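You operate a simulated robot arm through the tools that you are given. There is no shell and no other tool.

The job below is to be done with a simulated robot arm. You get a single attempt, and the scene is never put back.

TASK
Lay the tee, elbow and sleeve in their pockets and count them in.
Fine: Each into the pocket that bears its word; zero the counter before you press ADD three times. Drop and damage nothing, leave nothing switched on.

The check looks at the end state, three seconds after you hand in, the way a careful person would. Anything else that was tipped, shoved, dropped, spilled or broken makes it a failure.

THE ROBOT
A 6-joint arm with a two-finger gripper, fixed in place. Base frame: the origin is at the foot of the arm, x ahead of it, y to its left, z up; the work surface is at about z = 780. Readings come in mm, degrees, newtons and seconds.
Its first joint turns from -166.0 to 166.0 degrees. Payload 2.45 kg.
The tool frame sits at the grasp point between the pads (the TCP): z along the fingers, y along the line on which they close. The tips reach 20 mm beyond it. Largest opening 140 mm; the body of the gripper starts 168 mm behind the TCP.
Orientation is that of the tool frame in the base frame, as a unit quaternion [w, x, y, z]. With the fingers straight down and closing along the base's y, the tool's x points along the base's -x, its y along +y and its z along -z.

THE INTERFACE
- The arm moves only by the tool nudge_tool. Its argument "moves" is a list of rows, each a list of 3 entries, a list of its own where there are three numbers: the opening, from 0 (shut) to 1 (fully open), then the shift along the tool's x, y, z in mm, then the turn, a rotation vector about the tool's x, y, z in degrees. In form: [[gripper, [tx, ty, tz], [rx, ry, rz]], ...]. A call has 1 to 20 rows; each row is the pose to reach, as a shift and turn from the pose commanded when the call began, along the tool's axes at that moment. A row lasts 0.2 s, in which the tool goes at most 50 mm and 8.6 degrees; a call with a longer step from one row to the next is refused whole, and so is a gripper value outside its range. Where a pose cannot be reached the arm comes as near as it can. A force on the tool above 70 N (or 10 N above the force at the start of the call, whichever is more), or a blocked arm, ends the call early, and 0.2 s more pass. Each finger travels about 45 mm/s and halts on what it meets, pressing with about 41 N; the grip force reading is that of the motor and also rises with nothing between the fingers. The clock runs only during rows and for 0.2 s after the last one: add rows that repeat a pose to give the fingers time. The reply holds the time, the measured pose of the TCP, the force on the tool along the base axes, the opening and the grip force, in the units named above and with some noise, with the torque about the TCP (base axes, N m) and any sound that the robot's microphone picked up.
- Cameras (640 x 400 px; columns grow to the right, rows downward): "scene" is fixed at [219.2, -498.8, 1530.6]; the picture's right is [0.81, -0.59, 0.00], its down [-0.20, -0.27, -0.94] and it looks along [0.55, 0.76, -0.33] (base axes); focal length 344 px, centre (320, 200). "wrist" rides on the gripper at [78, 11, -209] in the tool frame; the picture's right is [-0.14, 0.99, 0.00], its down [-0.92, -0.13, -0.37] and it looks along [-0.37, -0.05, 0.93] (tool axes); focal length 280 px, centre (320, 200).
- snapshot(camera): a new picture of that camera. It takes no simulated time.
- measure_at(camera, pixels): for up to 12 pixels [column, row] of the newest picture of that camera ("zoom" is the newest enlarged one), the place [x, y, z] in the base frame of the surface seen there, good to about 2 mm. It takes no simulated time.
- enlarge(camera, box): a new picture of the part [left, top, right, bottom] of that camera's present view, enlarged. It takes no simulated time.
- close_job(): hands the job in; it is judged then, once.

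Leave the gripper open and the arm clear of the work at the hand-in unless told otherwise.

The tools are called after "Emit:" as a command line: name --argument value ..., lists and objects as JSON in quotes. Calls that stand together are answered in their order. nudge_tool: Moves the arm, as the interface text tells. Its arguments: {"type":"object","properties":{"moves":{"type":"array","items":{"type":"array"}}},"required":["moves"]} The other tools are called the same way: snapshot (camera) takes a picture; measure_at (camera, pixels) gives the place of the surface under pixels of a picture; enlarge (camera, box) takes an enlarged picture of a part of a camera's view; close_job () hands the job in.

At the start:

```text
t: 0.0
ee_pos: [526.2, 725.2, 1130.8]
orientation: [0.001, 0.0, 1.0, 0.0]
wrist_force: [-0.3, 0.2, 0.1]
torque: [0.05, -0.03, 0.0]
opening: 140.0
grasp_force: 0.0
```

scene: 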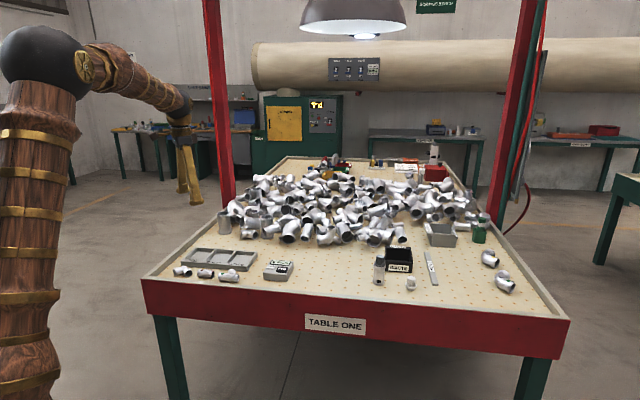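
wrist: 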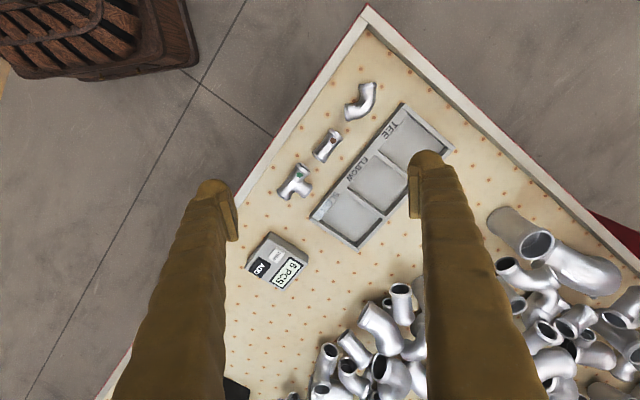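

I can see three fittings beside a three-pocket tray and a counter box that reads "6 PCS". I'll enlarge both camera views to look closer before moving.

Emit:
enlarge --camera "wrist" --box '[230, 60, 470, 300]'

Emit:
enlarge --camera "scene" --box '[150, 220, 320, 310]'

```text
1.67 times, centred on (350, 180) of wrist
```

zoom: 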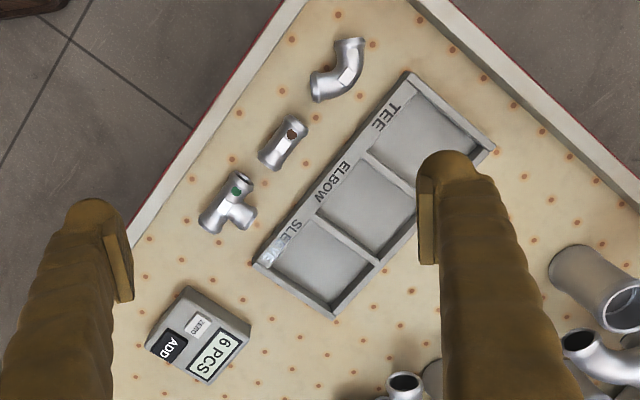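

```text
3.76 times, centred on (235, 265) of scene
```

zoom: 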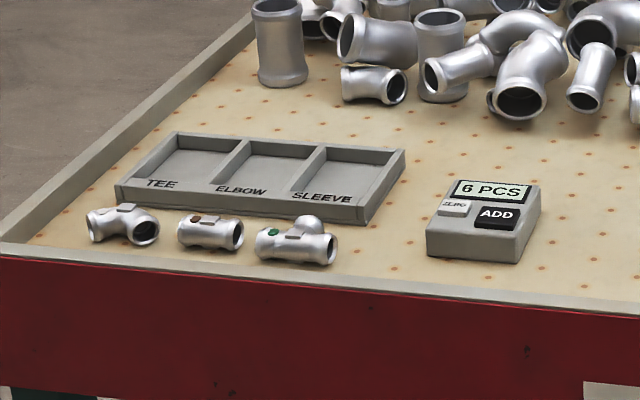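

The fittings run elbow, sleeve, tee from left to right, and the pockets are labelled TEE, ELBOW, SLEEVE. I'll measure points on these in the scene zoom.

Emit:
measure_at --camera "zoom" --pixels '[[455, 207], [495, 215], [490, 190], [430, 250], [515, 255], [465, 225], [120, 195], [365, 220], [400, 155], [180, 135], [190, 165], [270, 170]]'

Emit:
measure_at --camera "wrist" --pixels '[[361, 101], [327, 146], [295, 181], [277, 252], [262, 268], [290, 274], [410, 140], [375, 178], [345, 218], [310, 215], [403, 104], [359, 248]]'

```text
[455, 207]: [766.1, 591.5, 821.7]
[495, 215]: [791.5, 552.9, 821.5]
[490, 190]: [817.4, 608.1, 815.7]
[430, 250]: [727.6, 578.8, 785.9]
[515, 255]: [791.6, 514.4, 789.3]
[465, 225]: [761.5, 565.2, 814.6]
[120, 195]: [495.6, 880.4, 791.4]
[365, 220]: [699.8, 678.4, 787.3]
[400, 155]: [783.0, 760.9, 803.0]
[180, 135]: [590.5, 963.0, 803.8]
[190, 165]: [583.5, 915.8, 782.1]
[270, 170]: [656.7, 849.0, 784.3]
```

```text
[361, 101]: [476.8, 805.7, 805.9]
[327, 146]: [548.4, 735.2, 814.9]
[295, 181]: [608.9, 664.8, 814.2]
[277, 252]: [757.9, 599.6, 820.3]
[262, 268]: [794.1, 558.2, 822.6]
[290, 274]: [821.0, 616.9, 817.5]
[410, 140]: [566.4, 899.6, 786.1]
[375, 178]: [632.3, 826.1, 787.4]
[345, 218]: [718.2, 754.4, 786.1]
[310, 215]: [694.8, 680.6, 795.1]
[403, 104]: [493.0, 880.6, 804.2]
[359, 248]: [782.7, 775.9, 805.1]
```

Measured radii are about 1040 to 1063 mm for the pocket centres, past the vertical-tool reach, so the tool will have to lean outward. I'll enlarge the tray and parts in the wrist view for accurate geometry.

Emit:
enlarge --camera "wrist" --box '[270, 70, 390, 210]'

Emit:
enlarge --camera "scene" --box '[255, 250, 305, 290]'

Emit:
enlarge --camera "scene" --box '[165, 235, 265, 295]'

```text
2.86 times, centred on (330, 140) of wrist
```

zoom: 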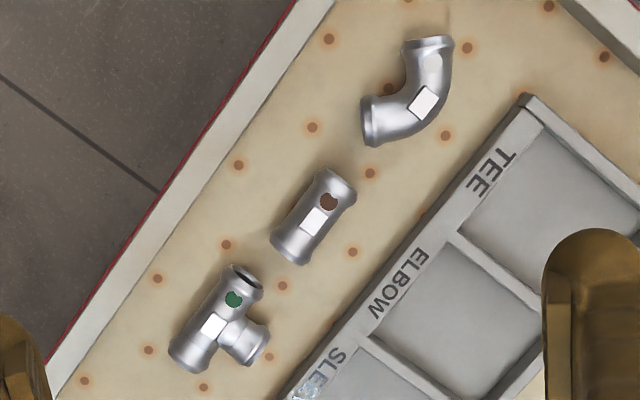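

```text
10.00 times, centred on (280, 270) of scene
```

zoom: 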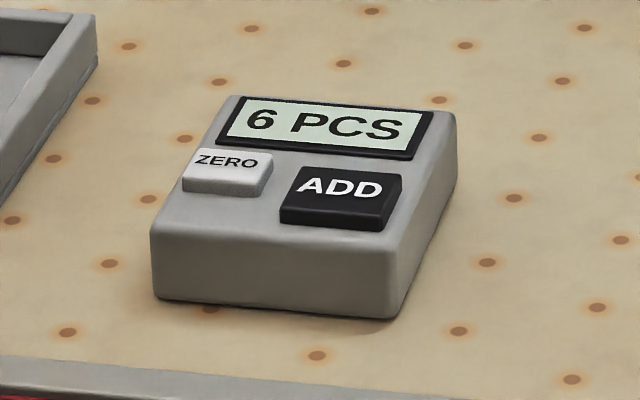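

```text
6.40 times, centred on (215, 265) of scene
```

zoom: 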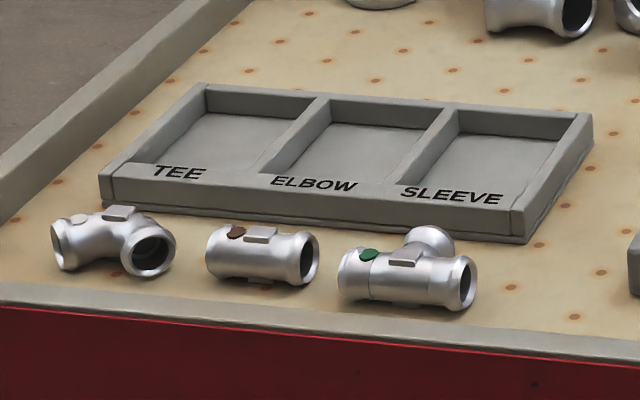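

The counter has a white ZERO key and a black ADD key. I'll measure the tray walls and parts in this scene zoom.

Emit:
measure_at --camera "zoom" --pixels '[[105, 180], [520, 215], [590, 118], [200, 88], [145, 165], [390, 190], [535, 200], [280, 180], [322, 100], [452, 108], [230, 190], [480, 190]]'

Emit:
measure_at --camera "zoom" --pixels '[[120, 212], [75, 220], [260, 233], [235, 232], [410, 255], [370, 254], [215, 255], [310, 255], [350, 270], [470, 285], [430, 235], [152, 250]]'

```text
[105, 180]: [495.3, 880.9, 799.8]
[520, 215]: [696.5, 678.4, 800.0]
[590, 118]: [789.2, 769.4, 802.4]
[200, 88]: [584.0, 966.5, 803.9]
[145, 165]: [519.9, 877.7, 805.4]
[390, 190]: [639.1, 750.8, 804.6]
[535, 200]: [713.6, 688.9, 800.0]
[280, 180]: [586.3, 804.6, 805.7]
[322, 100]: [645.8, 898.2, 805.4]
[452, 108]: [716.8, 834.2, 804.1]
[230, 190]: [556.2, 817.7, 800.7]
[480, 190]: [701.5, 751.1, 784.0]
```

```text
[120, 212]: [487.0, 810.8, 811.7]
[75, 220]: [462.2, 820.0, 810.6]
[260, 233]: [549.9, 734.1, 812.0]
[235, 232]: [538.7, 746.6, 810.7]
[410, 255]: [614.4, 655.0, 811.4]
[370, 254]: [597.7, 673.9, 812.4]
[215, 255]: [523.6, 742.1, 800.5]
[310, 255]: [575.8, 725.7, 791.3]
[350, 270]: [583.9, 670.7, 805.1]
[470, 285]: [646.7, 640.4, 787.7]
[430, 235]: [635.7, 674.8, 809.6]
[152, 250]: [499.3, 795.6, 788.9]
```

In a frame turned 45°, the tray sits squarely at n≈972–1100 and t≈-272–14. I'll turn the tool 45° about vertical so the wrist camera faces the tray squarely.

Emit:
nudge_tool --moves '[[1, [0, 0, 0], [0, 0, -7.5]], [1, [0, 0, 0], [0, 0, -15]], [1, [0, 0, 0], [0, 0, -22.5]], [1, [0, 0, 0], [0, 0, -30]], [1, [0, 0, 0], [0, 0, -37.5]], [1, [0, 0, 0], [0, 0, -45]], [1, [0, 0, 0], [0, 0, -45]]]'

Emit:
snapshot --camera "wrist"

```text
t: 1.6
ee_pos: [525.1, 724.3, 1132.7]
orientation: [0.0, -0.384, 0.923, 0.0]
wrist_force: [0.0, -0.3, 0.3]
torque: [0.01, -0.01, 0.0]
opening: 140.2
grasp_force: 0.0
```

```text
taken
```

wrist: 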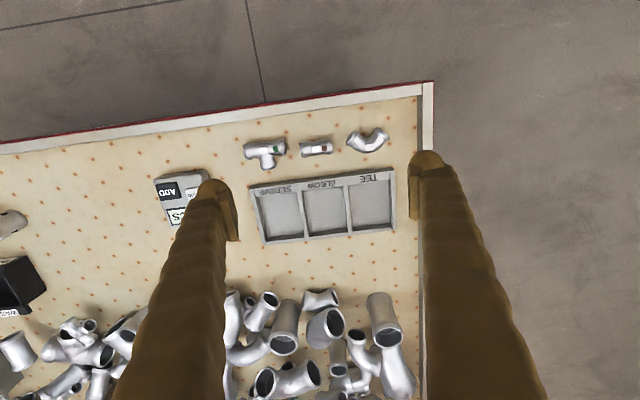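

The image is upside down: up is toward the robot, and right is toward -t. I'll enlarge the parts and tray.

Emit:
enlarge --camera "wrist" --box '[235, 115, 405, 250]'

```text
2.96 times, centred on (320, 182) of wrist
```

zoom: 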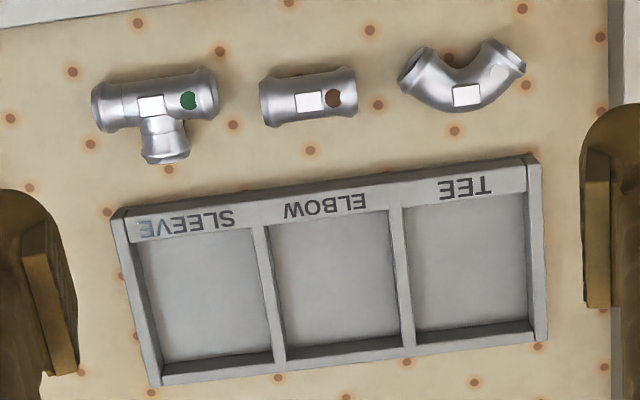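

This view is clear, so I'll measure the tray corners, pocket edges and part extents in it.

Emit:
measure_at --camera "zoom" --pixels '[[127, 222], [535, 163], [540, 335], [157, 378], [130, 240], [250, 226], [270, 224], [388, 208], [405, 205], [523, 190], [285, 350], [410, 335]]'

Emit:
measure_at --camera "zoom" --pixels '[[150, 358], [270, 350], [525, 318], [152, 106], [95, 106], [214, 93], [165, 155], [308, 100], [264, 104], [352, 94], [466, 95], [505, 60]]'

Emit:
measure_at --camera "zoom" --pixels '[[200, 290], [330, 275], [465, 260], [405, 82], [415, 58], [470, 75], [308, 75], [308, 122], [264, 85], [264, 122], [350, 70], [353, 112]]'

```text
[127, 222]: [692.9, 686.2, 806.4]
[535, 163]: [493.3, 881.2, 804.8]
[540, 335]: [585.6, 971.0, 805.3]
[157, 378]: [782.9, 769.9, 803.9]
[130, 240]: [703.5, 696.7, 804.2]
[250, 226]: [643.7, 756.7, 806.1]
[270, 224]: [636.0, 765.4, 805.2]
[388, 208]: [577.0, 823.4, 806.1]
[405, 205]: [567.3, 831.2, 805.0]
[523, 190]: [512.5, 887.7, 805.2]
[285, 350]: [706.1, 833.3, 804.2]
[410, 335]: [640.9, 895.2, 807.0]
```

```text
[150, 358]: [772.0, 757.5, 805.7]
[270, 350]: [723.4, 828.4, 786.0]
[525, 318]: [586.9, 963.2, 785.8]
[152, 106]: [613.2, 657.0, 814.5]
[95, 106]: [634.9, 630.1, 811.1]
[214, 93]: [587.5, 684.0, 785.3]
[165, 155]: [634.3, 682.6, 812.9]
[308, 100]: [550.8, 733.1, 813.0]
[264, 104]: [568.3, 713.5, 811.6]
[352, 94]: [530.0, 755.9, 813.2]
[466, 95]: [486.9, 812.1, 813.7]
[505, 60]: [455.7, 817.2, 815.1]
```

```text
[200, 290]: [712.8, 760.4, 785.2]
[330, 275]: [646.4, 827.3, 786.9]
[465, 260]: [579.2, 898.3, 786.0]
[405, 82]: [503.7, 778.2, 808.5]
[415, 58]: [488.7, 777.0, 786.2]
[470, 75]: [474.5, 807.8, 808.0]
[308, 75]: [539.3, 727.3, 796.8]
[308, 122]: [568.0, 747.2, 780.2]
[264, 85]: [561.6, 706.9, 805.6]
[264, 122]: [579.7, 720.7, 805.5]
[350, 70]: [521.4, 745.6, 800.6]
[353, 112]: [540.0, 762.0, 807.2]
```

Each pocket is about 82 (t) × 100 (n) mm, with its floor at z≈786 and walls to 805. I'll lean the tool 20° outward and move high over the TEE pocket, the farthest one, to test reach.

Emit:
nudge_tool --moves '[[1, [0, 0, 0], [0, -7, 0]], [1, [0, 0, 0], [0, -14, 0]], [1, [0, 0, 0], [0, -20, 0]], [1, [-22, 12, 36], [0, -20, 0]], [1, [-45, 24, 72], [0, -20, 0]], [1, [-68, 36, 108], [0, -20, 0]], [1, [-90, 48, 144], [0, -20, 0]], [1, [-112, 60, 180], [0, -20, 0]], [1, [-135, 73, 210], [0, -20, 0]], [1, [-157, 85, 230], [0, -20, 0]], [1, [-157, 85, 230], [0, -20, 0]], [1, [-157, 85, 230], [0, -20, 0]]]'

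Emit:
snapshot --camera "wrist"

Emit:
snapshot --camera "scene"

```text
t: 4.2
ee_pos: [575.2, 894.3, 902.4]
orientation: [0.16, -0.377, 0.91, 0.067]
wrist_force: [-0.4, -0.9, 0.1]
torque: [0.01, 0.03, -0.02]
opening: 140.1
grasp_force: 0.0
```

```text
taken
```

wrist: 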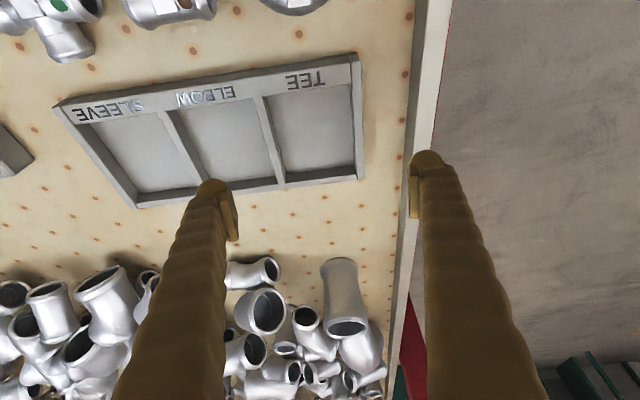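

```text
taken
```

scene: 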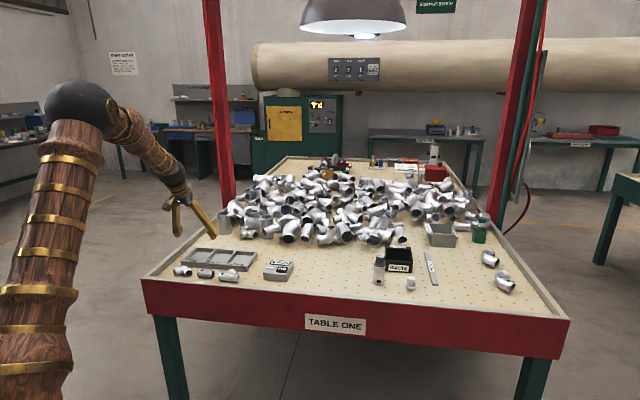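

With a 20° lean the arm reached n≈1039, t≈-226 at z=902. I'll go down to z≈850 to confirm reach lower, still clear of the tray.

Emit:
nudge_tool --moves '[[1, [9, 0, 25], [0, 0, 0]], [1, [18, 0, 49], [0, 0, 0]], [1, [18, 0, 49], [0, 0, 0]], [1, [18, 0, 49], [0, 0, 0]]]'

```text
t: 5.2
ee_pos: [577.5, 895.4, 850.6]
orientation: [0.16, -0.377, 0.91, 0.067]
wrist_force: [0.4, -0.1, 0.1]
torque: [0.0, -0.04, 0.0]
opening: 139.9
grasp_force: 0.0
```

The arm reaches there too, so a 20° lean covers the far pocket. I'll go back upright above the parts for a close, straight view to measure them.

Emit:
nudge_tool --moves '[[1, [-13, 0, -36], [0, 0, 0]], [1, [10, -24, -52], [0, 4, 0]], [1, [33, -48, -68], [0, 8, 0]], [1, [56, -72, -84], [0, 12, 0]], [1, [79, -96, -100], [0, 16, 0]], [1, [102, -120, -116], [0, 20, 0]], [1, [124, -145, -130], [0, 20, 0]], [1, [124, -145, -130], [0, 20, 0]], [1, [124, -145, -130], [0, 20, 0]]]'

Emit:
snapshot --camera "wrist"

Emit:
enlarge --camera "wrist" --box '[210, 60, 430, 200]'

```text
t: 7.2
ee_pos: [566.6, 678.7, 928.6]
orientation: [0.0, -0.383, 0.924, 0.0]
wrist_force: [-0.9, 0.1, 0.4]
torque: [0.0, -0.01, 0.0]
opening: 139.8
grasp_force: 0.1
```

```text
taken
```

wrist: 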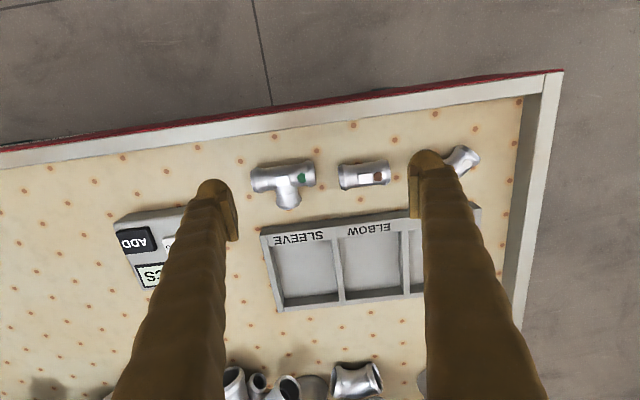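

```text
2.86 times, centred on (320, 130) of wrist
```

zoom: 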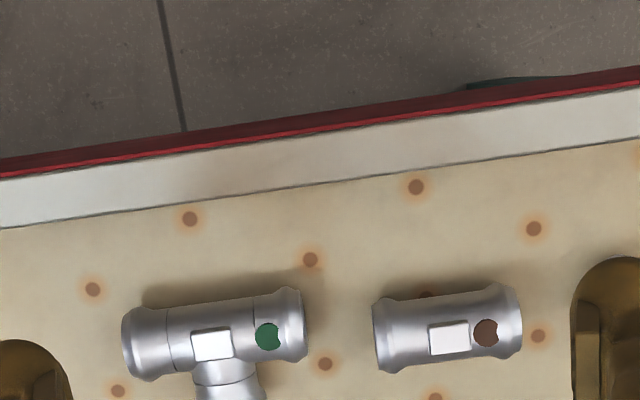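

I'll measure the tee and sleeve extents here, keeping the pixels slightly inside the edges.

Emit:
measure_at --camera "zoom" --pixels '[[128, 345], [301, 322], [212, 345], [128, 325], [300, 300], [140, 372], [375, 335], [518, 318], [448, 337], [380, 305], [380, 365], [515, 295]]'

Emit:
enlarge --camera "wrist" --box '[240, 150, 420, 310]'

```text
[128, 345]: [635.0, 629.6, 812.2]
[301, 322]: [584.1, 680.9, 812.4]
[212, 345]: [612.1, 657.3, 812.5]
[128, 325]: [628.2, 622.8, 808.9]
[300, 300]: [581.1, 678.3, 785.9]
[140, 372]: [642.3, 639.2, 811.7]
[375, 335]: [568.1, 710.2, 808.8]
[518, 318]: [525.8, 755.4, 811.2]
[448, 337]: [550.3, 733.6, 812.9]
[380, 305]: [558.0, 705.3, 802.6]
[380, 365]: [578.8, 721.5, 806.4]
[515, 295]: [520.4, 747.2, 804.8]
```

```text
2.50 times, centred on (330, 230) of wrist
```

zoom: 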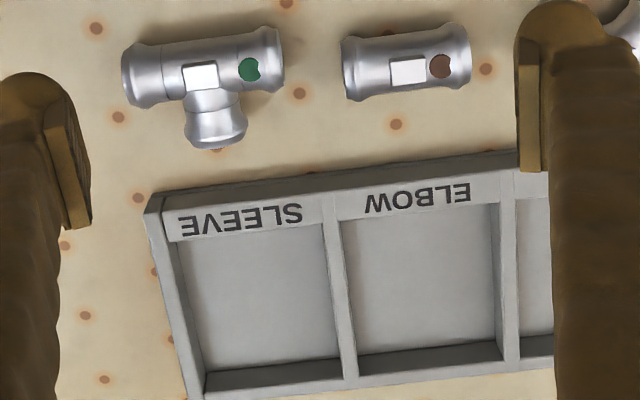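

Tee run is about 75 mm and the sleeve about 63 mm. I'll measure the pocket edges in this closer zoom.

Emit:
measure_at --camera "zoom" --pixels '[[175, 235], [320, 215], [345, 212], [492, 196], [167, 238], [185, 300], [333, 290], [345, 290], [500, 270], [508, 270], [270, 378], [430, 362]]'

Emit:
measure_at --camera "zoom" --pixels '[[195, 300], [320, 290], [358, 290], [490, 275], [270, 350], [430, 335], [230, 260], [400, 240], [214, 143], [214, 120], [200, 76], [248, 125]]'

```text
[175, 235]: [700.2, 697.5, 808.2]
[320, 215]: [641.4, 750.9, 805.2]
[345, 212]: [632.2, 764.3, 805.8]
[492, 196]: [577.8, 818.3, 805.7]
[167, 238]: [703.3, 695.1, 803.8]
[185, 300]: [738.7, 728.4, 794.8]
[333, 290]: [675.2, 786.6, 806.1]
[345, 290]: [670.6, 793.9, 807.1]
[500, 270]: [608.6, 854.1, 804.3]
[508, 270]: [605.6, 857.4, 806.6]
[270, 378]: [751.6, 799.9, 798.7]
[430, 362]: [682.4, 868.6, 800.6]
```

```text
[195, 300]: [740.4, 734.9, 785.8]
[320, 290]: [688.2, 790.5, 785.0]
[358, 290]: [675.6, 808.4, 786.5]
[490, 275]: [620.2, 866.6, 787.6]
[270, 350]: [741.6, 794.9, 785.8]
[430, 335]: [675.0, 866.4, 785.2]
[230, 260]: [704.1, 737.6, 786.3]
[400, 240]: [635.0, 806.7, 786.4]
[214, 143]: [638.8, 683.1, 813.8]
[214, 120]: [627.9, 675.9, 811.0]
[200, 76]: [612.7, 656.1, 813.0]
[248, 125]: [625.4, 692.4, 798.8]
```

The pockets are about 84 × 104 mm and the parts fit in their present orientation. I'll test whether a smaller 10° lean still reaches the TEE pocket, since less lean makes for better grips.

Emit:
nudge_tool --moves '[[1, [-26, 24, 10], [0, -5, 0]], [1, [-52, 49, 20], [0, -10, 0]], [1, [-78, 73, 30], [0, -10, 0]], [1, [-104, 98, 40], [0, -10, 0]], [1, [-132, 122, 50], [0, -10, 0]], [1, [-160, 147, 58], [0, -10, 0]], [1, [-160, 147, 58], [0, -10, 0]], [1, [-160, 147, 58], [0, -10, 0]], [1, [-160, 147, 58], [0, -10, 0]]]'

```text
t: 9.2
ee_pos: [575.1, 893.6, 873.7]
orientation: [0.081, -0.381, 0.921, 0.034]
wrist_force: [0.9, 0.9, 0.6]
torque: [-0.01, 0.0, 0.0]
opening: 139.8
grasp_force: 0.1
```

10° is enough. I'll straighten fully to vertical here to see whether it still reaches.

Emit:
nudge_tool --moves '[[1, [0, 0, 0], [0, 5, 0]], [1, [0, 0, 0], [0, 10, 0]], [1, [0, 0, 0], [0, 10, 0]], [1, [0, 0, 0], [0, 10, 0]]]'

```text
t: 10.2
ee_pos: [574.4, 894.7, 871.8]
orientation: [-0.001, -0.383, 0.924, 0.0]
wrist_force: [-0.7, 0.0, -0.2]
torque: [0.02, -0.02, -0.02]
opening: 139.9
grasp_force: 0.1
```

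Vertical also reaches at z=872. I'll lower 35 mm (tips about 817, still above the tray walls) to see if it holds closer to the floor.

Emit:
nudge_tool --moves '[[1, [0, 0, 18], [0, 0, 0]], [1, [0, 0, 35], [0, 0, 0]], [1, [0, 0, 35], [0, 0, 0]], [1, [0, 0, 35], [0, 0, 0]]]'

Emit:
snapshot --camera "wrist"

```text
t: 11.2
ee_pos: [573.4, 894.1, 838.3]
orientation: [0.0, -0.383, 0.924, 0.0]
wrist_force: [0.5, -0.2, -0.6]
torque: [-0.02, -0.01, 0.01]
opening: 140.1
grasp_force: 0.1
```

```text
taken
```

wrist: 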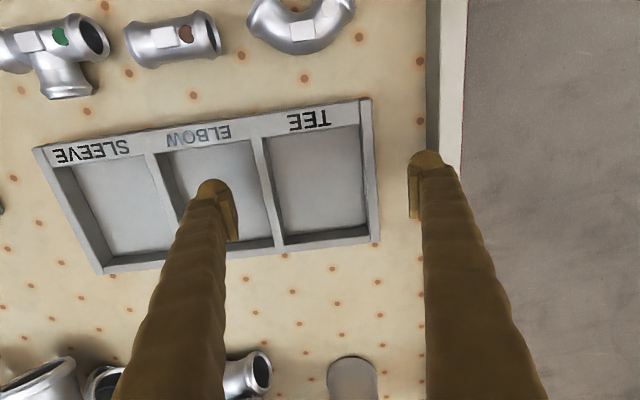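

The arm reaches vertically there too, so all three parts can be handled with a plain vertical tool. Next I'll rise and move back to look closely at the elbow.

Emit:
nudge_tool --moves '[[1, [0, 0, -45], [0, 0, 0]], [1, [0, 0, -85], [0, 0, 0]], [1, [40, -6, -90], [0, 0, 0]], [1, [80, -12, -90], [0, 0, 0]], [1, [120, -18, -90], [0, 0, 0]], [1, [160, -26, -90], [0, 0, 0]], [1, [160, -26, -90], [0, 0, 0]], [1, [160, -26, -90], [0, 0, 0]]]'

Emit:
snapshot --camera "wrist"

Emit:
enlarge --camera "wrist" --box '[260, 120, 400, 220]'

```text
t: 13.0
ee_pos: [480.2, 764.4, 927.1]
orientation: [0.0, -0.383, 0.924, 0.001]
wrist_force: [0.4, -0.1, 0.3]
torque: [-0.01, 0.01, -0.01]
opening: 140.2
grasp_force: 0.1
```

```text
taken
```

wrist: 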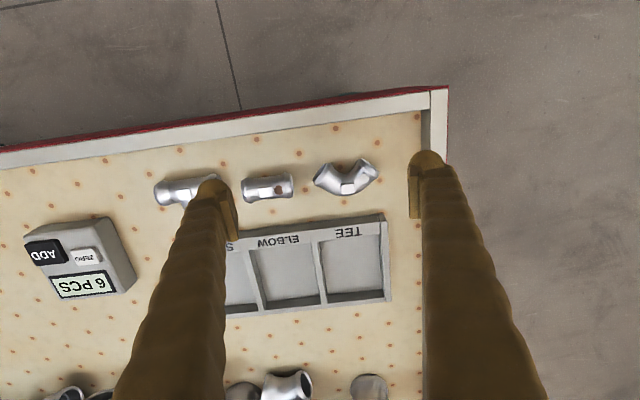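

```text
4.00 times, centred on (330, 170) of wrist
```

zoom: 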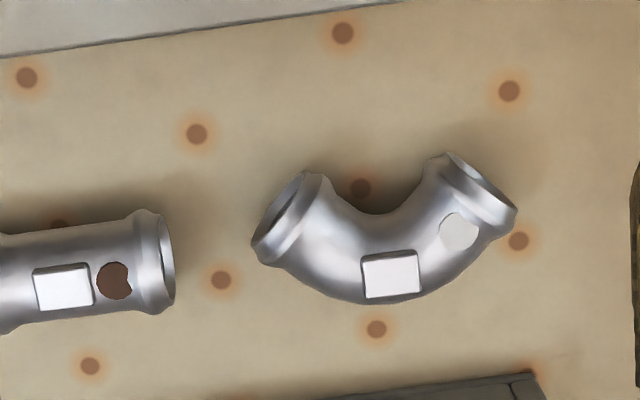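

The elbow is a roughly 90° bend with its apex facing outward. I'll measure its outline in this zoom.

Emit:
measure_at --camera "zoom" --pixels '[[258, 245], [512, 213], [390, 296], [300, 180], [445, 160], [325, 185], [432, 165], [380, 222], [390, 272], [275, 262], [500, 232], [380, 255]]'

Emit:
enlarge --camera "scene" --box '[165, 255, 245, 290]'

```text
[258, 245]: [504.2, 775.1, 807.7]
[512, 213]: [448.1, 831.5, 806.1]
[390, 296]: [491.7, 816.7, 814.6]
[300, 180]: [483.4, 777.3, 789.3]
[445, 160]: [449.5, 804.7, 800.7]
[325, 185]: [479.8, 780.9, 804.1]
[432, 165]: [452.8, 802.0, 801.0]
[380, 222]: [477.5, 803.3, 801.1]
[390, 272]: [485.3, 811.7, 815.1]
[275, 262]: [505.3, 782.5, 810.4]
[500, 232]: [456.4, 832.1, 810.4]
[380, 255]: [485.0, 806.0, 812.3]
```

```text
8.00 times, centred on (205, 272) of scene
```

zoom: 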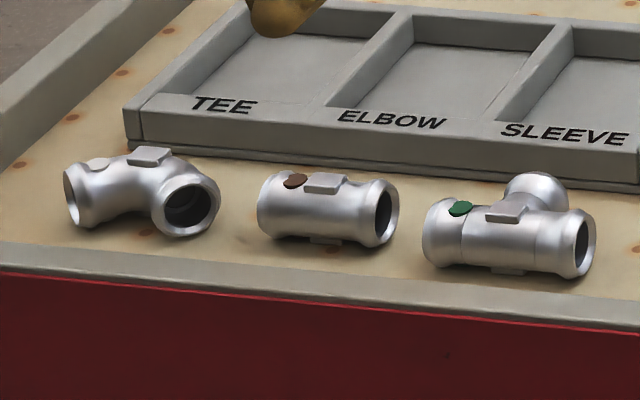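

The elbow spans about 83 mm along t, so it must be turned when placed. Before descending I'll check the near rim position in the wrist picture, because the inner finger will come down beside it.

Emit:
measure_at --camera "wrist" --pixels '[[330, 108], [330, 117], [330, 124], [200, 128], [200, 138], [200, 146], [432, 130], [425, 130], [418, 125], [440, 140], [370, 112], [370, 120]]'

```text
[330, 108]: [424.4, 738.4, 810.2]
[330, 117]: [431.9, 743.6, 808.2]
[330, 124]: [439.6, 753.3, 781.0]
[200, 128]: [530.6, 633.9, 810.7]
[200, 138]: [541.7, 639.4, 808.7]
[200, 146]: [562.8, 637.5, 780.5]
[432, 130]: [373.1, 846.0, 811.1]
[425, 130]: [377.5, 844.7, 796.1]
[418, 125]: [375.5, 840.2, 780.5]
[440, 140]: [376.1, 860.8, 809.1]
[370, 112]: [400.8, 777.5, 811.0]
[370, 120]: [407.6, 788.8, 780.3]
```

The rim's inner face is at n≈838, leaving about 43 mm behind the parts for a finger. I'll turn the tool 90° so the fingers close along n, set a 60 mm opening, and move above the sleeve.

Emit:
nudge_tool --moves '[[0.43, [-5, -12, 0], [0, 0, 8.2]], [0.43, [-10, -24, 0], [0, 0, 16.4]], [0.43, [-15, -36, 0], [0, 0, 24.6]], [0.43, [-20, -48, 0], [0, 0, 32.8]], [0.43, [-25, -60, 0], [0, 0, 41]], [0.43, [-27.1, -69.9, 0], [0, 0, 49.2]], [0.43, [-27.1, -69.9, 0], [0, 0, 57.4]], [0.43, [-27.1, -69.9, 0], [0, 0, 65.6]], [0.43, [-27.1, -69.9, 0], [0, 0, 73.8]], [0.43, [-27.1, -69.9, 0], [0, 0, 82]], [0.43, [-27.1, -69.9, 0], [0, 0, 90]], [0.43, [-27.1, -69.9, 0], [0, 0, 90]], [0.43, [-27.1, -69.9, 0], [0, 0, 90]]]'

Emit:
snapshot --camera "wrist"

Emit:
snapshot --camera "scene"

```text
t: 15.8
ee_pos: [547.1, 734.9, 928.0]
orientation: [0.0, 0.383, 0.924, 0.0]
wrist_force: [-0.4, 0.4, -0.3]
torque: [0.0, -0.02, -0.01]
opening: 60.4
grasp_force: 0.1
```

```text
taken
```

wrist: 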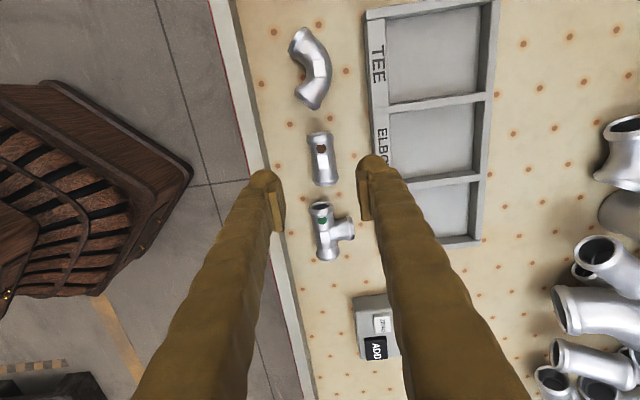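

```text
taken
```

scene: 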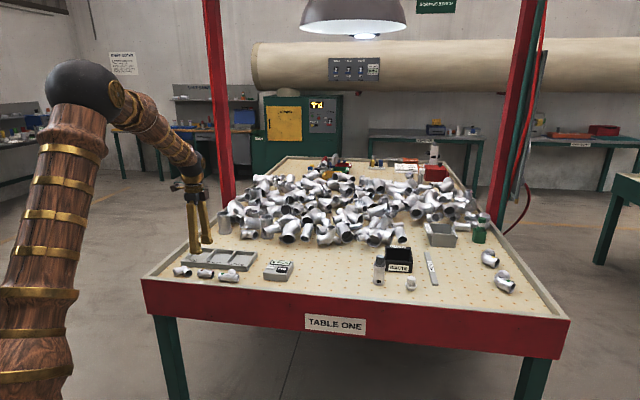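

The sleeve sits at (322,158), close to where the point below the TCP should project, (320,157). I'll enlarge to refine its position from this side.

Emit:
enlarge --camera "wrist" --box '[260, 110, 380, 205]'

```text
4.21 times, centred on (320, 158) of wrist
```

zoom: 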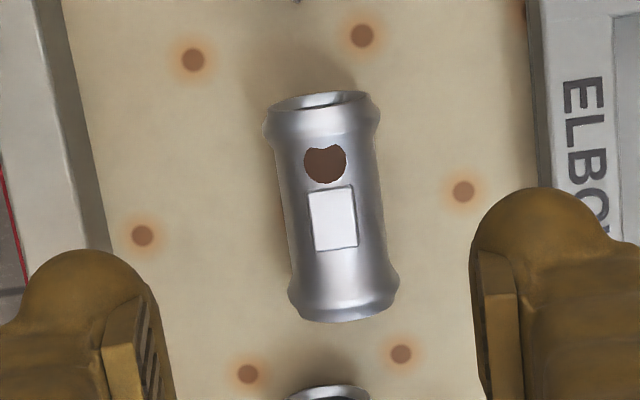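

Emit:
measure_at --camera "zoom" --pixels '[[333, 218], [268, 128], [378, 118], [291, 295], [396, 283], [320, 108], [345, 316], [280, 200], [385, 200], [333, 190], [337, 248], [360, 310]]'

```text
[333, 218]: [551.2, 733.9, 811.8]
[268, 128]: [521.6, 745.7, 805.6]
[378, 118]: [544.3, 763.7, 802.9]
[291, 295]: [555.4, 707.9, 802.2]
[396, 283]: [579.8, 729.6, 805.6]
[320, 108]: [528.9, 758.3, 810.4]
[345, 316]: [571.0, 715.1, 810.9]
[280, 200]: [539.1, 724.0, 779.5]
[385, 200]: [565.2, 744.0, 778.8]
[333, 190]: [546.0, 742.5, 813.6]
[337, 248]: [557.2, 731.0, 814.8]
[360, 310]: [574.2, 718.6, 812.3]
```

The sleeve axis is at n≈909 and its centre at t≈-132, so I need to shift about 2 mm. I'll lower to TCP z≈804 with the fingers straddling it.

Emit:
nudge_tool --moves '[[0.43, [1, 2, 30], [0, 0, 0]], [0.43, [1, 2, 60], [0, 0, 0]], [0.43, [1, 2, 85], [0, 0, 0]], [0.43, [1, 2, 105], [0, 0, 0]], [0.43, [1, 2, 115], [0, 0, 0]], [0.43, [1, 2, 122], [0, 0, 0]], [0.43, [1, 2, 122], [0, 0, 0]], [0.43, [1, 2, 122], [0, 0, 0]]]'

Emit:
snapshot --camera "wrist"

Emit:
enlarge --camera "scene" --box '[165, 230, 265, 295]'

```text
t: 17.6
ee_pos: [549.2, 734.6, 803.8]
orientation: [-0.001, 0.383, 0.924, 0.0]
wrist_force: [0.4, 0.3, 0.2]
torque: [-0.02, 0.0, 0.01]
opening: 60.0
grasp_force: 0.0
```

```text
taken
```

wrist: 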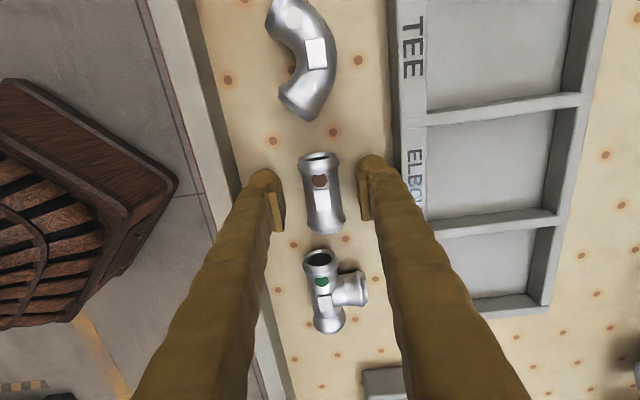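

```text
6.15 times, centred on (215, 262) of scene
```

zoom: 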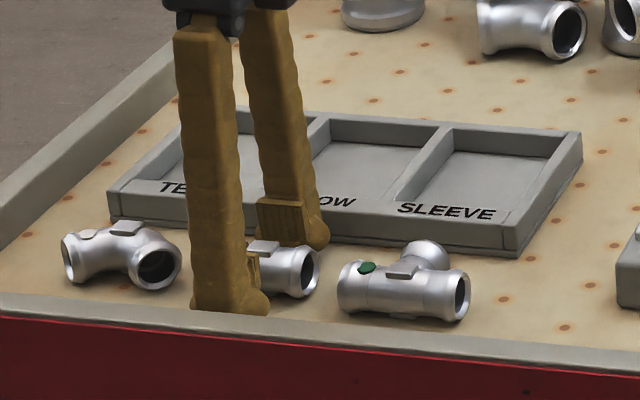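

The fingers straddle the sleeve with about 13 mm each side. I'll close on it.

Emit:
nudge_tool --moves '[[0.3, [0, 0, 0], [0, 0, 0]], [0.2, [0, 0, 0], [0, 0, 0]], [0.1, [0, 0, 0], [0, 0, 0]], [0.1, [0, 0, 0], [0, 0, 0]], [0.1, [0, 0, 0], [0, 0, 0]]]'

Emit:
snapshot --camera "wrist"

```text
t: 18.8
ee_pos: [548.6, 735.6, 804.9]
orientation: [0.0, 0.382, 0.924, 0.0]
wrist_force: [0.7, -1.3, 0.1]
torque: [0.02, 0.04, 0.0]
opening: 28.6
grasp_force: 40.9
```

```text
taken
```

wrist: 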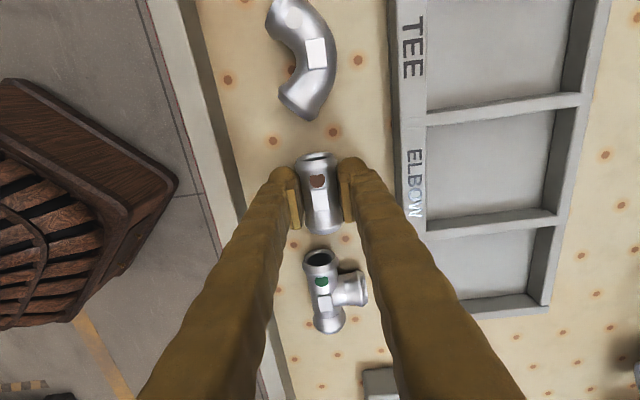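

The grip holds the sleeve's middle at 28.6 mm and 40.9 N. I'll lift 30 mm and check it's secure.

Emit:
nudge_tool --moves '[[0.1, [0, 0, -5], [0, 0, 0]], [0.1, [0, 0, -15], [0, 0, 0]], [0.1, [0, 0, -30], [0, 0, 0]], [0.1, [0, 0, -30], [0, 0, 0]]]'

Emit:
snapshot --camera "wrist"

Emit:
enlarge --camera "scene" --box '[165, 220, 265, 295]'

```text
t: 19.8
ee_pos: [550.1, 736.1, 836.3]
orientation: [0.0, 0.382, 0.924, 0.0]
wrist_force: [0.5, 0.1, -1.8]
torque: [-0.04, 0.02, -0.01]
opening: 28.8
grasp_force: 40.6
```

```text
taken
```

wrist: 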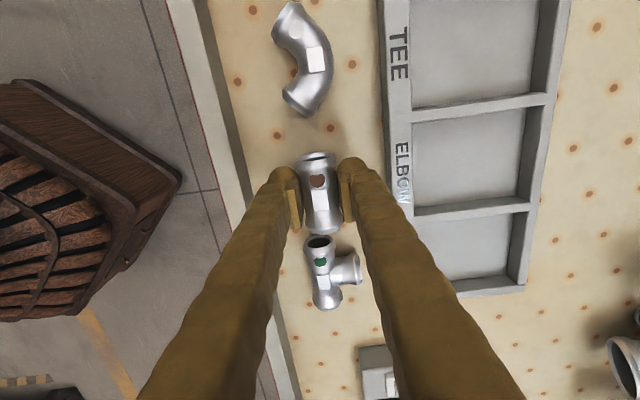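

```text
5.33 times, centred on (215, 258) of scene
```

zoom: 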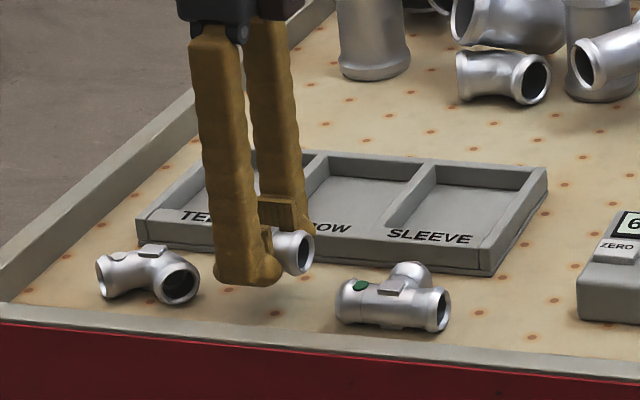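

It's secure with the sleeve clear of the table. I'll raise it and carry it over the SLEEVE pocket centre (n≈1042, t≈-36.5), hovering at z≈850.

Emit:
nudge_tool --moves '[[0.1, [0, 0, -20], [0, 0, 0]], [0.1, [0, 0, -35], [0, 0, 0]], [0.1, [-20, 28, -35], [0, 0, 0]], [0.1, [-40, 56, -35], [0, 0, 0]], [0.1, [-60, 84, -35], [0, 0, 0]], [0.1, [-80, 112, -35], [0, 0, 0]], [0.1, [-95.5, 133.5, -30], [0, 0, 0]], [0.1, [-95.5, 133.5, -15], [0, 0, 0]], [0.1, [-95.5, 133.5, -15], [0, 0, 0]], [0.1, [-95.5, 133.5, -15], [0, 0, 0]]]'

Emit:
snapshot --camera "wrist"

Emit:
enlarge --camera "scene" --box '[165, 210, 285, 290]'

```text
t: 22.0
ee_pos: [710.9, 764.6, 850.1]
orientation: [-0.001, 0.382, 0.924, 0.0]
wrist_force: [0.0, 0.5, -2.0]
torque: [0.0, 0.03, -0.02]
opening: 28.8
grasp_force: 41.0
```

```text
taken
```

wrist: 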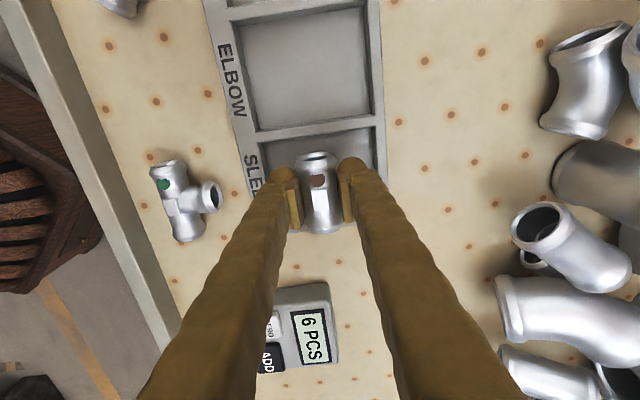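

```text
5.00 times, centred on (225, 250) of scene
```

zoom: 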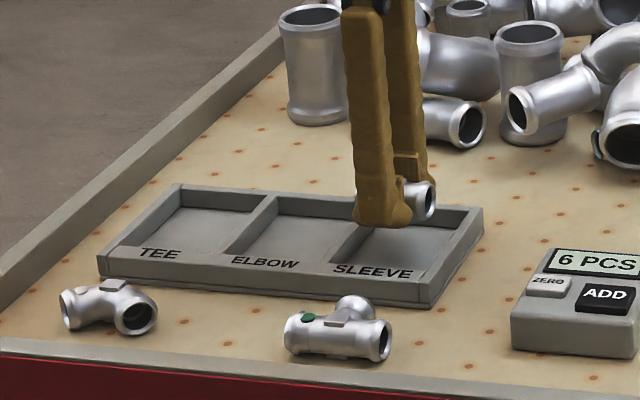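

The sleeve hovers over the SLEEVE pocket. I'll zoom in with the wrist camera to verify its centring against the pocket walls.

Emit:
enlarge --camera "wrist" --box '[230, 110, 400, 240]'

```text
3.08 times, centred on (315, 175) of wrist
```

zoom: 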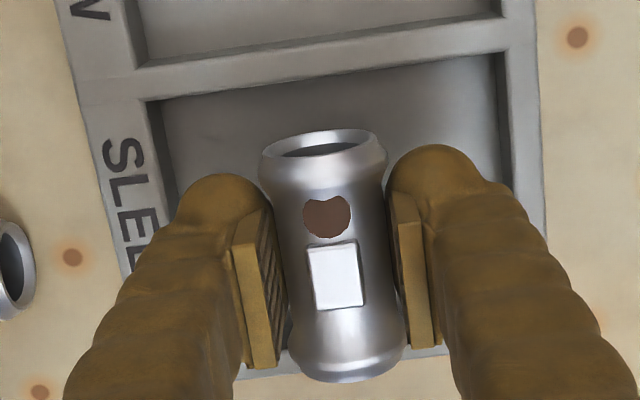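

Emit:
measure_at --camera "zoom" --pixels '[[320, 138], [350, 376], [336, 275], [155, 100], [165, 130], [140, 95], [495, 60], [500, 90], [300, 70], [300, 90], [260, 378], [425, 352]]'

```text
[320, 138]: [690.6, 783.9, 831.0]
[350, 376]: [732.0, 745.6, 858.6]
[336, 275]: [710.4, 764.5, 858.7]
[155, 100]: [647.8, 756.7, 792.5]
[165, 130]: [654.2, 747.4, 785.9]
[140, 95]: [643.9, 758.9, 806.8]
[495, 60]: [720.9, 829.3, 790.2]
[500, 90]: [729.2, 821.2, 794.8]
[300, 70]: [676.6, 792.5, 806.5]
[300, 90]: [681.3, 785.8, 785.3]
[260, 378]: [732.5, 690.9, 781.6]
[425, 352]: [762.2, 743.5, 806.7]
```

Sleeve centre is at t≈-40 against a pocket centre of -36, so I'll shift +3 mm in t. Then I'll lower to just above the floor.

Emit:
nudge_tool --moves '[[0.1, [-3, 0, 10], [0, 0, 0]], [0.1, [-3, 0, 22], [0, 0, 0]], [0.1, [-3, 0, 32], [0, 0, 0]], [0.1, [-3, 0, 36], [0, 0, 0]], [0.1, [-3, 0, 36], [0, 0, 0]]]'

Emit:
enlarge --camera "scene" --box '[195, 230, 275, 285]'

```text
t: 23.2
ee_pos: [712.3, 761.6, 814.8]
orientation: [0.0, 0.383, 0.924, 0.0]
wrist_force: [0.6, 0.4, -2.8]
torque: [0.0, -0.05, 0.03]
opening: 28.6
grasp_force: 41.3
```

```text
7.27 times, centred on (235, 258) of scene
```

zoom: 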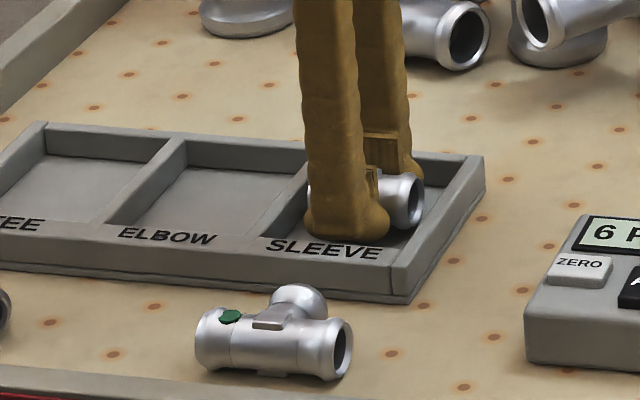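

The sleeve is inside the pocket, about 3 mm above the floor. I'll step down while watching the force.

Emit:
nudge_tool --moves '[[0.1, [0, 0, 1], [0, 0, 0]], [0.1, [0, 0, 2], [0, 0, 0]], [0.1, [0, 0, 2], [0, 0, 0]]]'

```text
t: 24.0
ee_pos: [714.0, 761.1, 811.1]
orientation: [0.0, 0.383, 0.924, 0.0]
wrist_force: [-0.2, -1.0, -2.1]
torque: [-0.03, -0.02, 0.0]
opening: 28.5
grasp_force: 41.2
```

Emit:
nudge_tool --moves '[[0.1, [0, 0, 0.5], [0, 0, 0]], [0.1, [0, 0, 1], [0, 0, 0]], [0.1, [0, 0, 1], [0, 0, 0]]]'

```text
t: 24.8
ee_pos: [712.7, 760.6, 810.5]
orientation: [0.0, 0.382, 0.924, 0.0]
wrist_force: [-0.4, -0.6, -1.5]
torque: [0.02, 0.0, -0.01]
opening: 28.4
grasp_force: 40.6
```

Still hanging, with the force equal to the part's weight. I'll continue down in half-millimetre steps.

Emit:
nudge_tool --moves '[[0.1, [0, 0, 0.5], [0, 0, 0]], [0.1, [0, 0, 1], [0, 0, 0]], [0.1, [0, 0, 1], [0, 0, 0]]]'

```text
t: 25.6
ee_pos: [712.9, 761.1, 810.4]
orientation: [0.0, 0.382, 0.924, 0.001]
wrist_force: [1.0, -0.1, 17.9]
torque: [0.02, 0.07, 0.03]
opening: 28.2
grasp_force: 40.1
```

Contact at 18 N: the sleeve is on the floor. I'll ease up 0.5 mm, then open to about 48 mm, which stays within the pocket.

Emit:
nudge_tool --moves '[[0.1, [0, 0, -0.5], [0, 0, 0]], [0.22, [0, 0, -0.5], [0, 0, 0]], [0.28, [0, 0, -0.5], [0, 0, 0]], [0.34, [0, 0, -0.5], [0, 0, 0]], [0.34, [0, 0, -0.5], [0, 0, 0]]]'

Emit:
snapshot --camera "wrist"

```text
t: 26.8
ee_pos: [713.0, 761.7, 809.7]
orientation: [0.0, 0.383, 0.924, 0.0]
wrist_force: [0.3, -1.2, 0.6]
torque: [-0.02, -0.02, -0.07]
opening: 47.9
grasp_force: 0.0
```

```text
taken
```

wrist: 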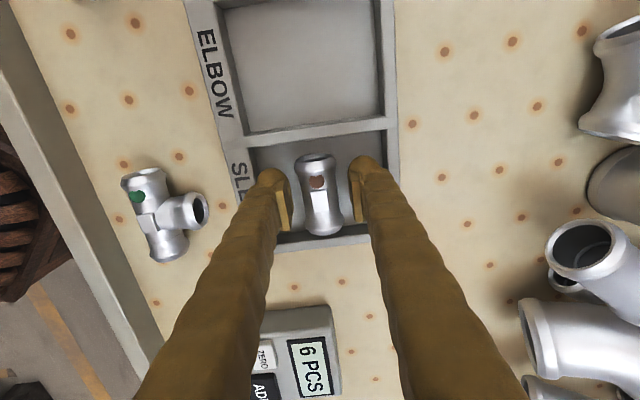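

The sleeve rests in its pocket. I'll raise straight up, then move above the tee for a close look.

Emit:
nudge_tool --moves '[[0.34, [0, 0, -20], [0, 0, 0]], [0.34, [0, 0, -50], [0, 0, 0]], [0.34, [0, 0, -85], [0, 0, 0]], [0.45, [0, -30, -110], [0, 0, 0]], [0.53, [0, -65, -116], [0, 0, 0]], [0.53, [-1, -100, -116], [0, 0, 0]], [0.53, [-1.6, -132.8, -116], [0, 0, 0]], [0.53, [-1.6, -132.8, -116], [0, 0, 0]], [0.53, [-1.6, -132.8, -116], [0, 0, 0]]]'

Emit:
snapshot --camera "wrist"

Emit:
enlarge --camera "wrist" --box '[250, 105, 390, 205]'

Emit:
enlarge --camera "scene" --box '[165, 210, 285, 290]'

```text
t: 28.8
ee_pos: [620.0, 665.8, 925.3]
orientation: [-0.001, 0.382, 0.924, 0.0]
wrist_force: [1.3, 0.0, -0.3]
torque: [-0.02, -0.01, 0.01]
opening: 74.2
grasp_force: 0.1
```

```text
taken
```

wrist: 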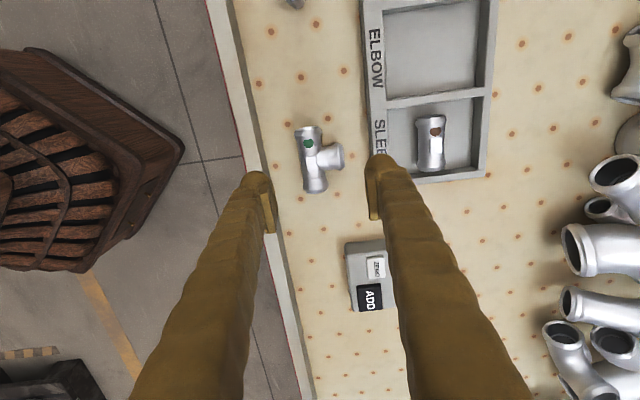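

```text
4.00 times, centred on (320, 155) of wrist
```

zoom: 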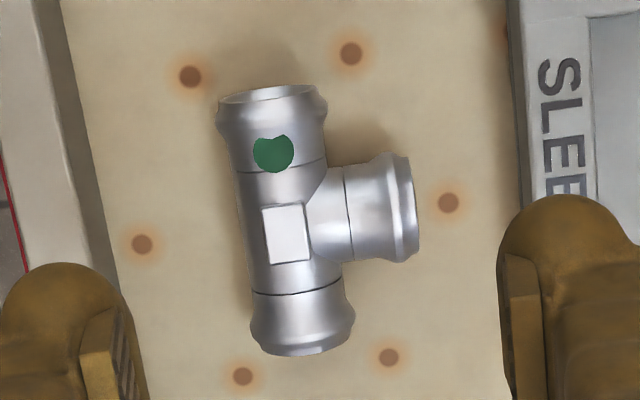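

```text
5.00 times, centred on (225, 250) of scene
```

zoom: 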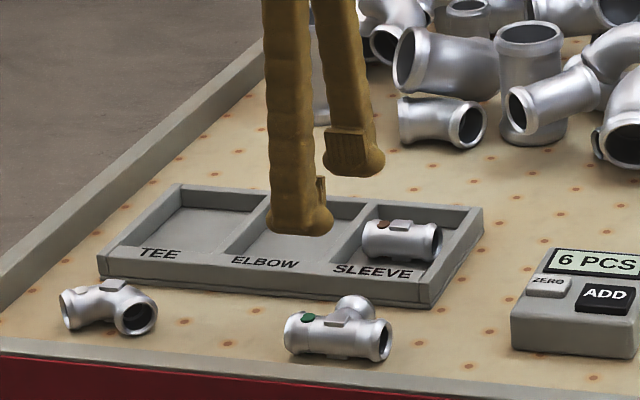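

The sleeve sits well in its pocket. I'll zoom the wrist view on the tee again to measure it from this side.

Emit:
enlarge --camera "wrist" --box '[250, 105, 390, 205]'

Emit:
measure_at --camera "zoom" --pixels '[[285, 234], [221, 110], [324, 100], [255, 335], [352, 315], [270, 93], [305, 350], [412, 205], [405, 165], [413, 245], [245, 230], [330, 120]]'

```text
4.00 times, centred on (320, 155) of wrist
```

zoom: 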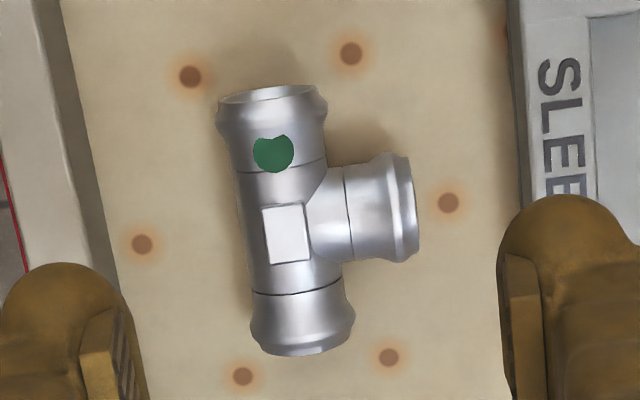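

```text
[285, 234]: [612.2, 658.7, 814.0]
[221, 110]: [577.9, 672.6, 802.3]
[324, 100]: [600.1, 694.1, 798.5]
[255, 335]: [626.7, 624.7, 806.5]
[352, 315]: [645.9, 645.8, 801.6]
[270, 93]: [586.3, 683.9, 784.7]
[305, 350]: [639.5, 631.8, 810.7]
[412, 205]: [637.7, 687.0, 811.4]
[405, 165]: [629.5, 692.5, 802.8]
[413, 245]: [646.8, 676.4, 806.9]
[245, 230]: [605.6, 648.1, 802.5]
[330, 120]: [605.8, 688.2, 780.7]
```

The tee's run back is at n≈885 and its branch end at n≈937, centred at t≈-32.5. I'll shift 1.5 mm outward and lower to z≈805.

Emit:
nudge_tool --moves '[[0.53, [0, 1.5, 30], [0, 0, 0]], [0.53, [0, 1.5, 60], [0, 0, 0]], [0.53, [0, 1.5, 85], [0, 0, 0]], [0.53, [0, 1.5, 105], [0, 0, 0]], [0.53, [0, 1.5, 115], [0, 0, 0]], [0.53, [0, 1.5, 121.6], [0, 0, 0]], [0.53, [0, 1.5, 121.6], [0, 0, 0]]]'

Emit:
snapshot --camera "wrist"

Emit:
enlarge --camera "scene" --box '[185, 230, 275, 290]'

```text
t: 30.4
ee_pos: [619.7, 665.8, 805.0]
orientation: [0.0, 0.383, 0.924, 0.0]
wrist_force: [-1.0, -1.0, -0.4]
torque: [-0.03, 0.05, 0.0]
opening: 73.4
grasp_force: 0.1
```

```text
taken
```

wrist: 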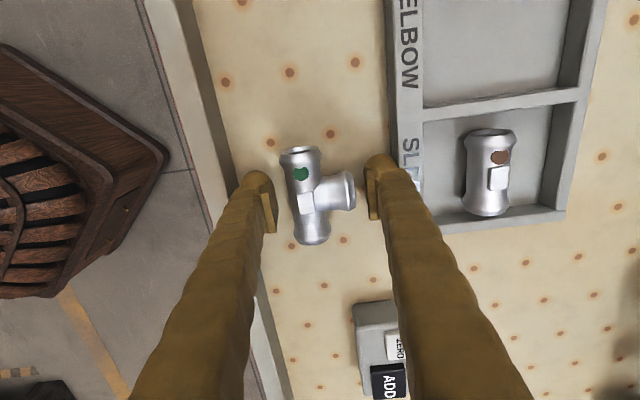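

```text
6.67 times, centred on (230, 260) of scene
```

zoom: 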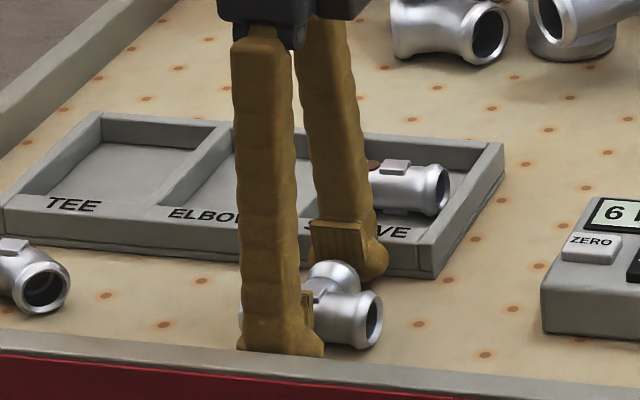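

The fingers straddle the tee cleanly, with one pad behind the run and the other at the branch end. I'll close.

Emit:
nudge_tool --moves '[[0.45, [0, 0, 0], [0, 0, 0]], [0.38, [0, 0, 0], [0, 0, 0]], [0.25, [0, 0, 0], [0, 0, 0]], [0.2, [0, 0, 0], [0, 0, 0]], [0.2, [0, 0, 0], [0, 0, 0]]]'

Emit:
snapshot --camera "wrist"

```text
t: 31.6
ee_pos: [619.9, 667.2, 806.6]
orientation: [0.0, 0.383, 0.924, 0.0]
wrist_force: [1.2, 1.3, 2.8]
torque: [-0.03, -0.06, -0.01]
opening: 53.0
grasp_force: 40.6
```

```text
taken
```

wrist: 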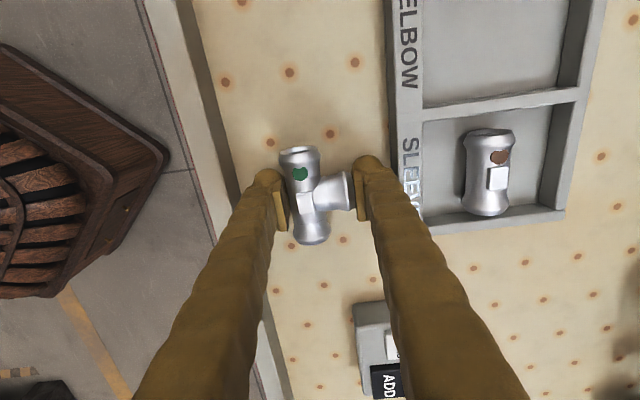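

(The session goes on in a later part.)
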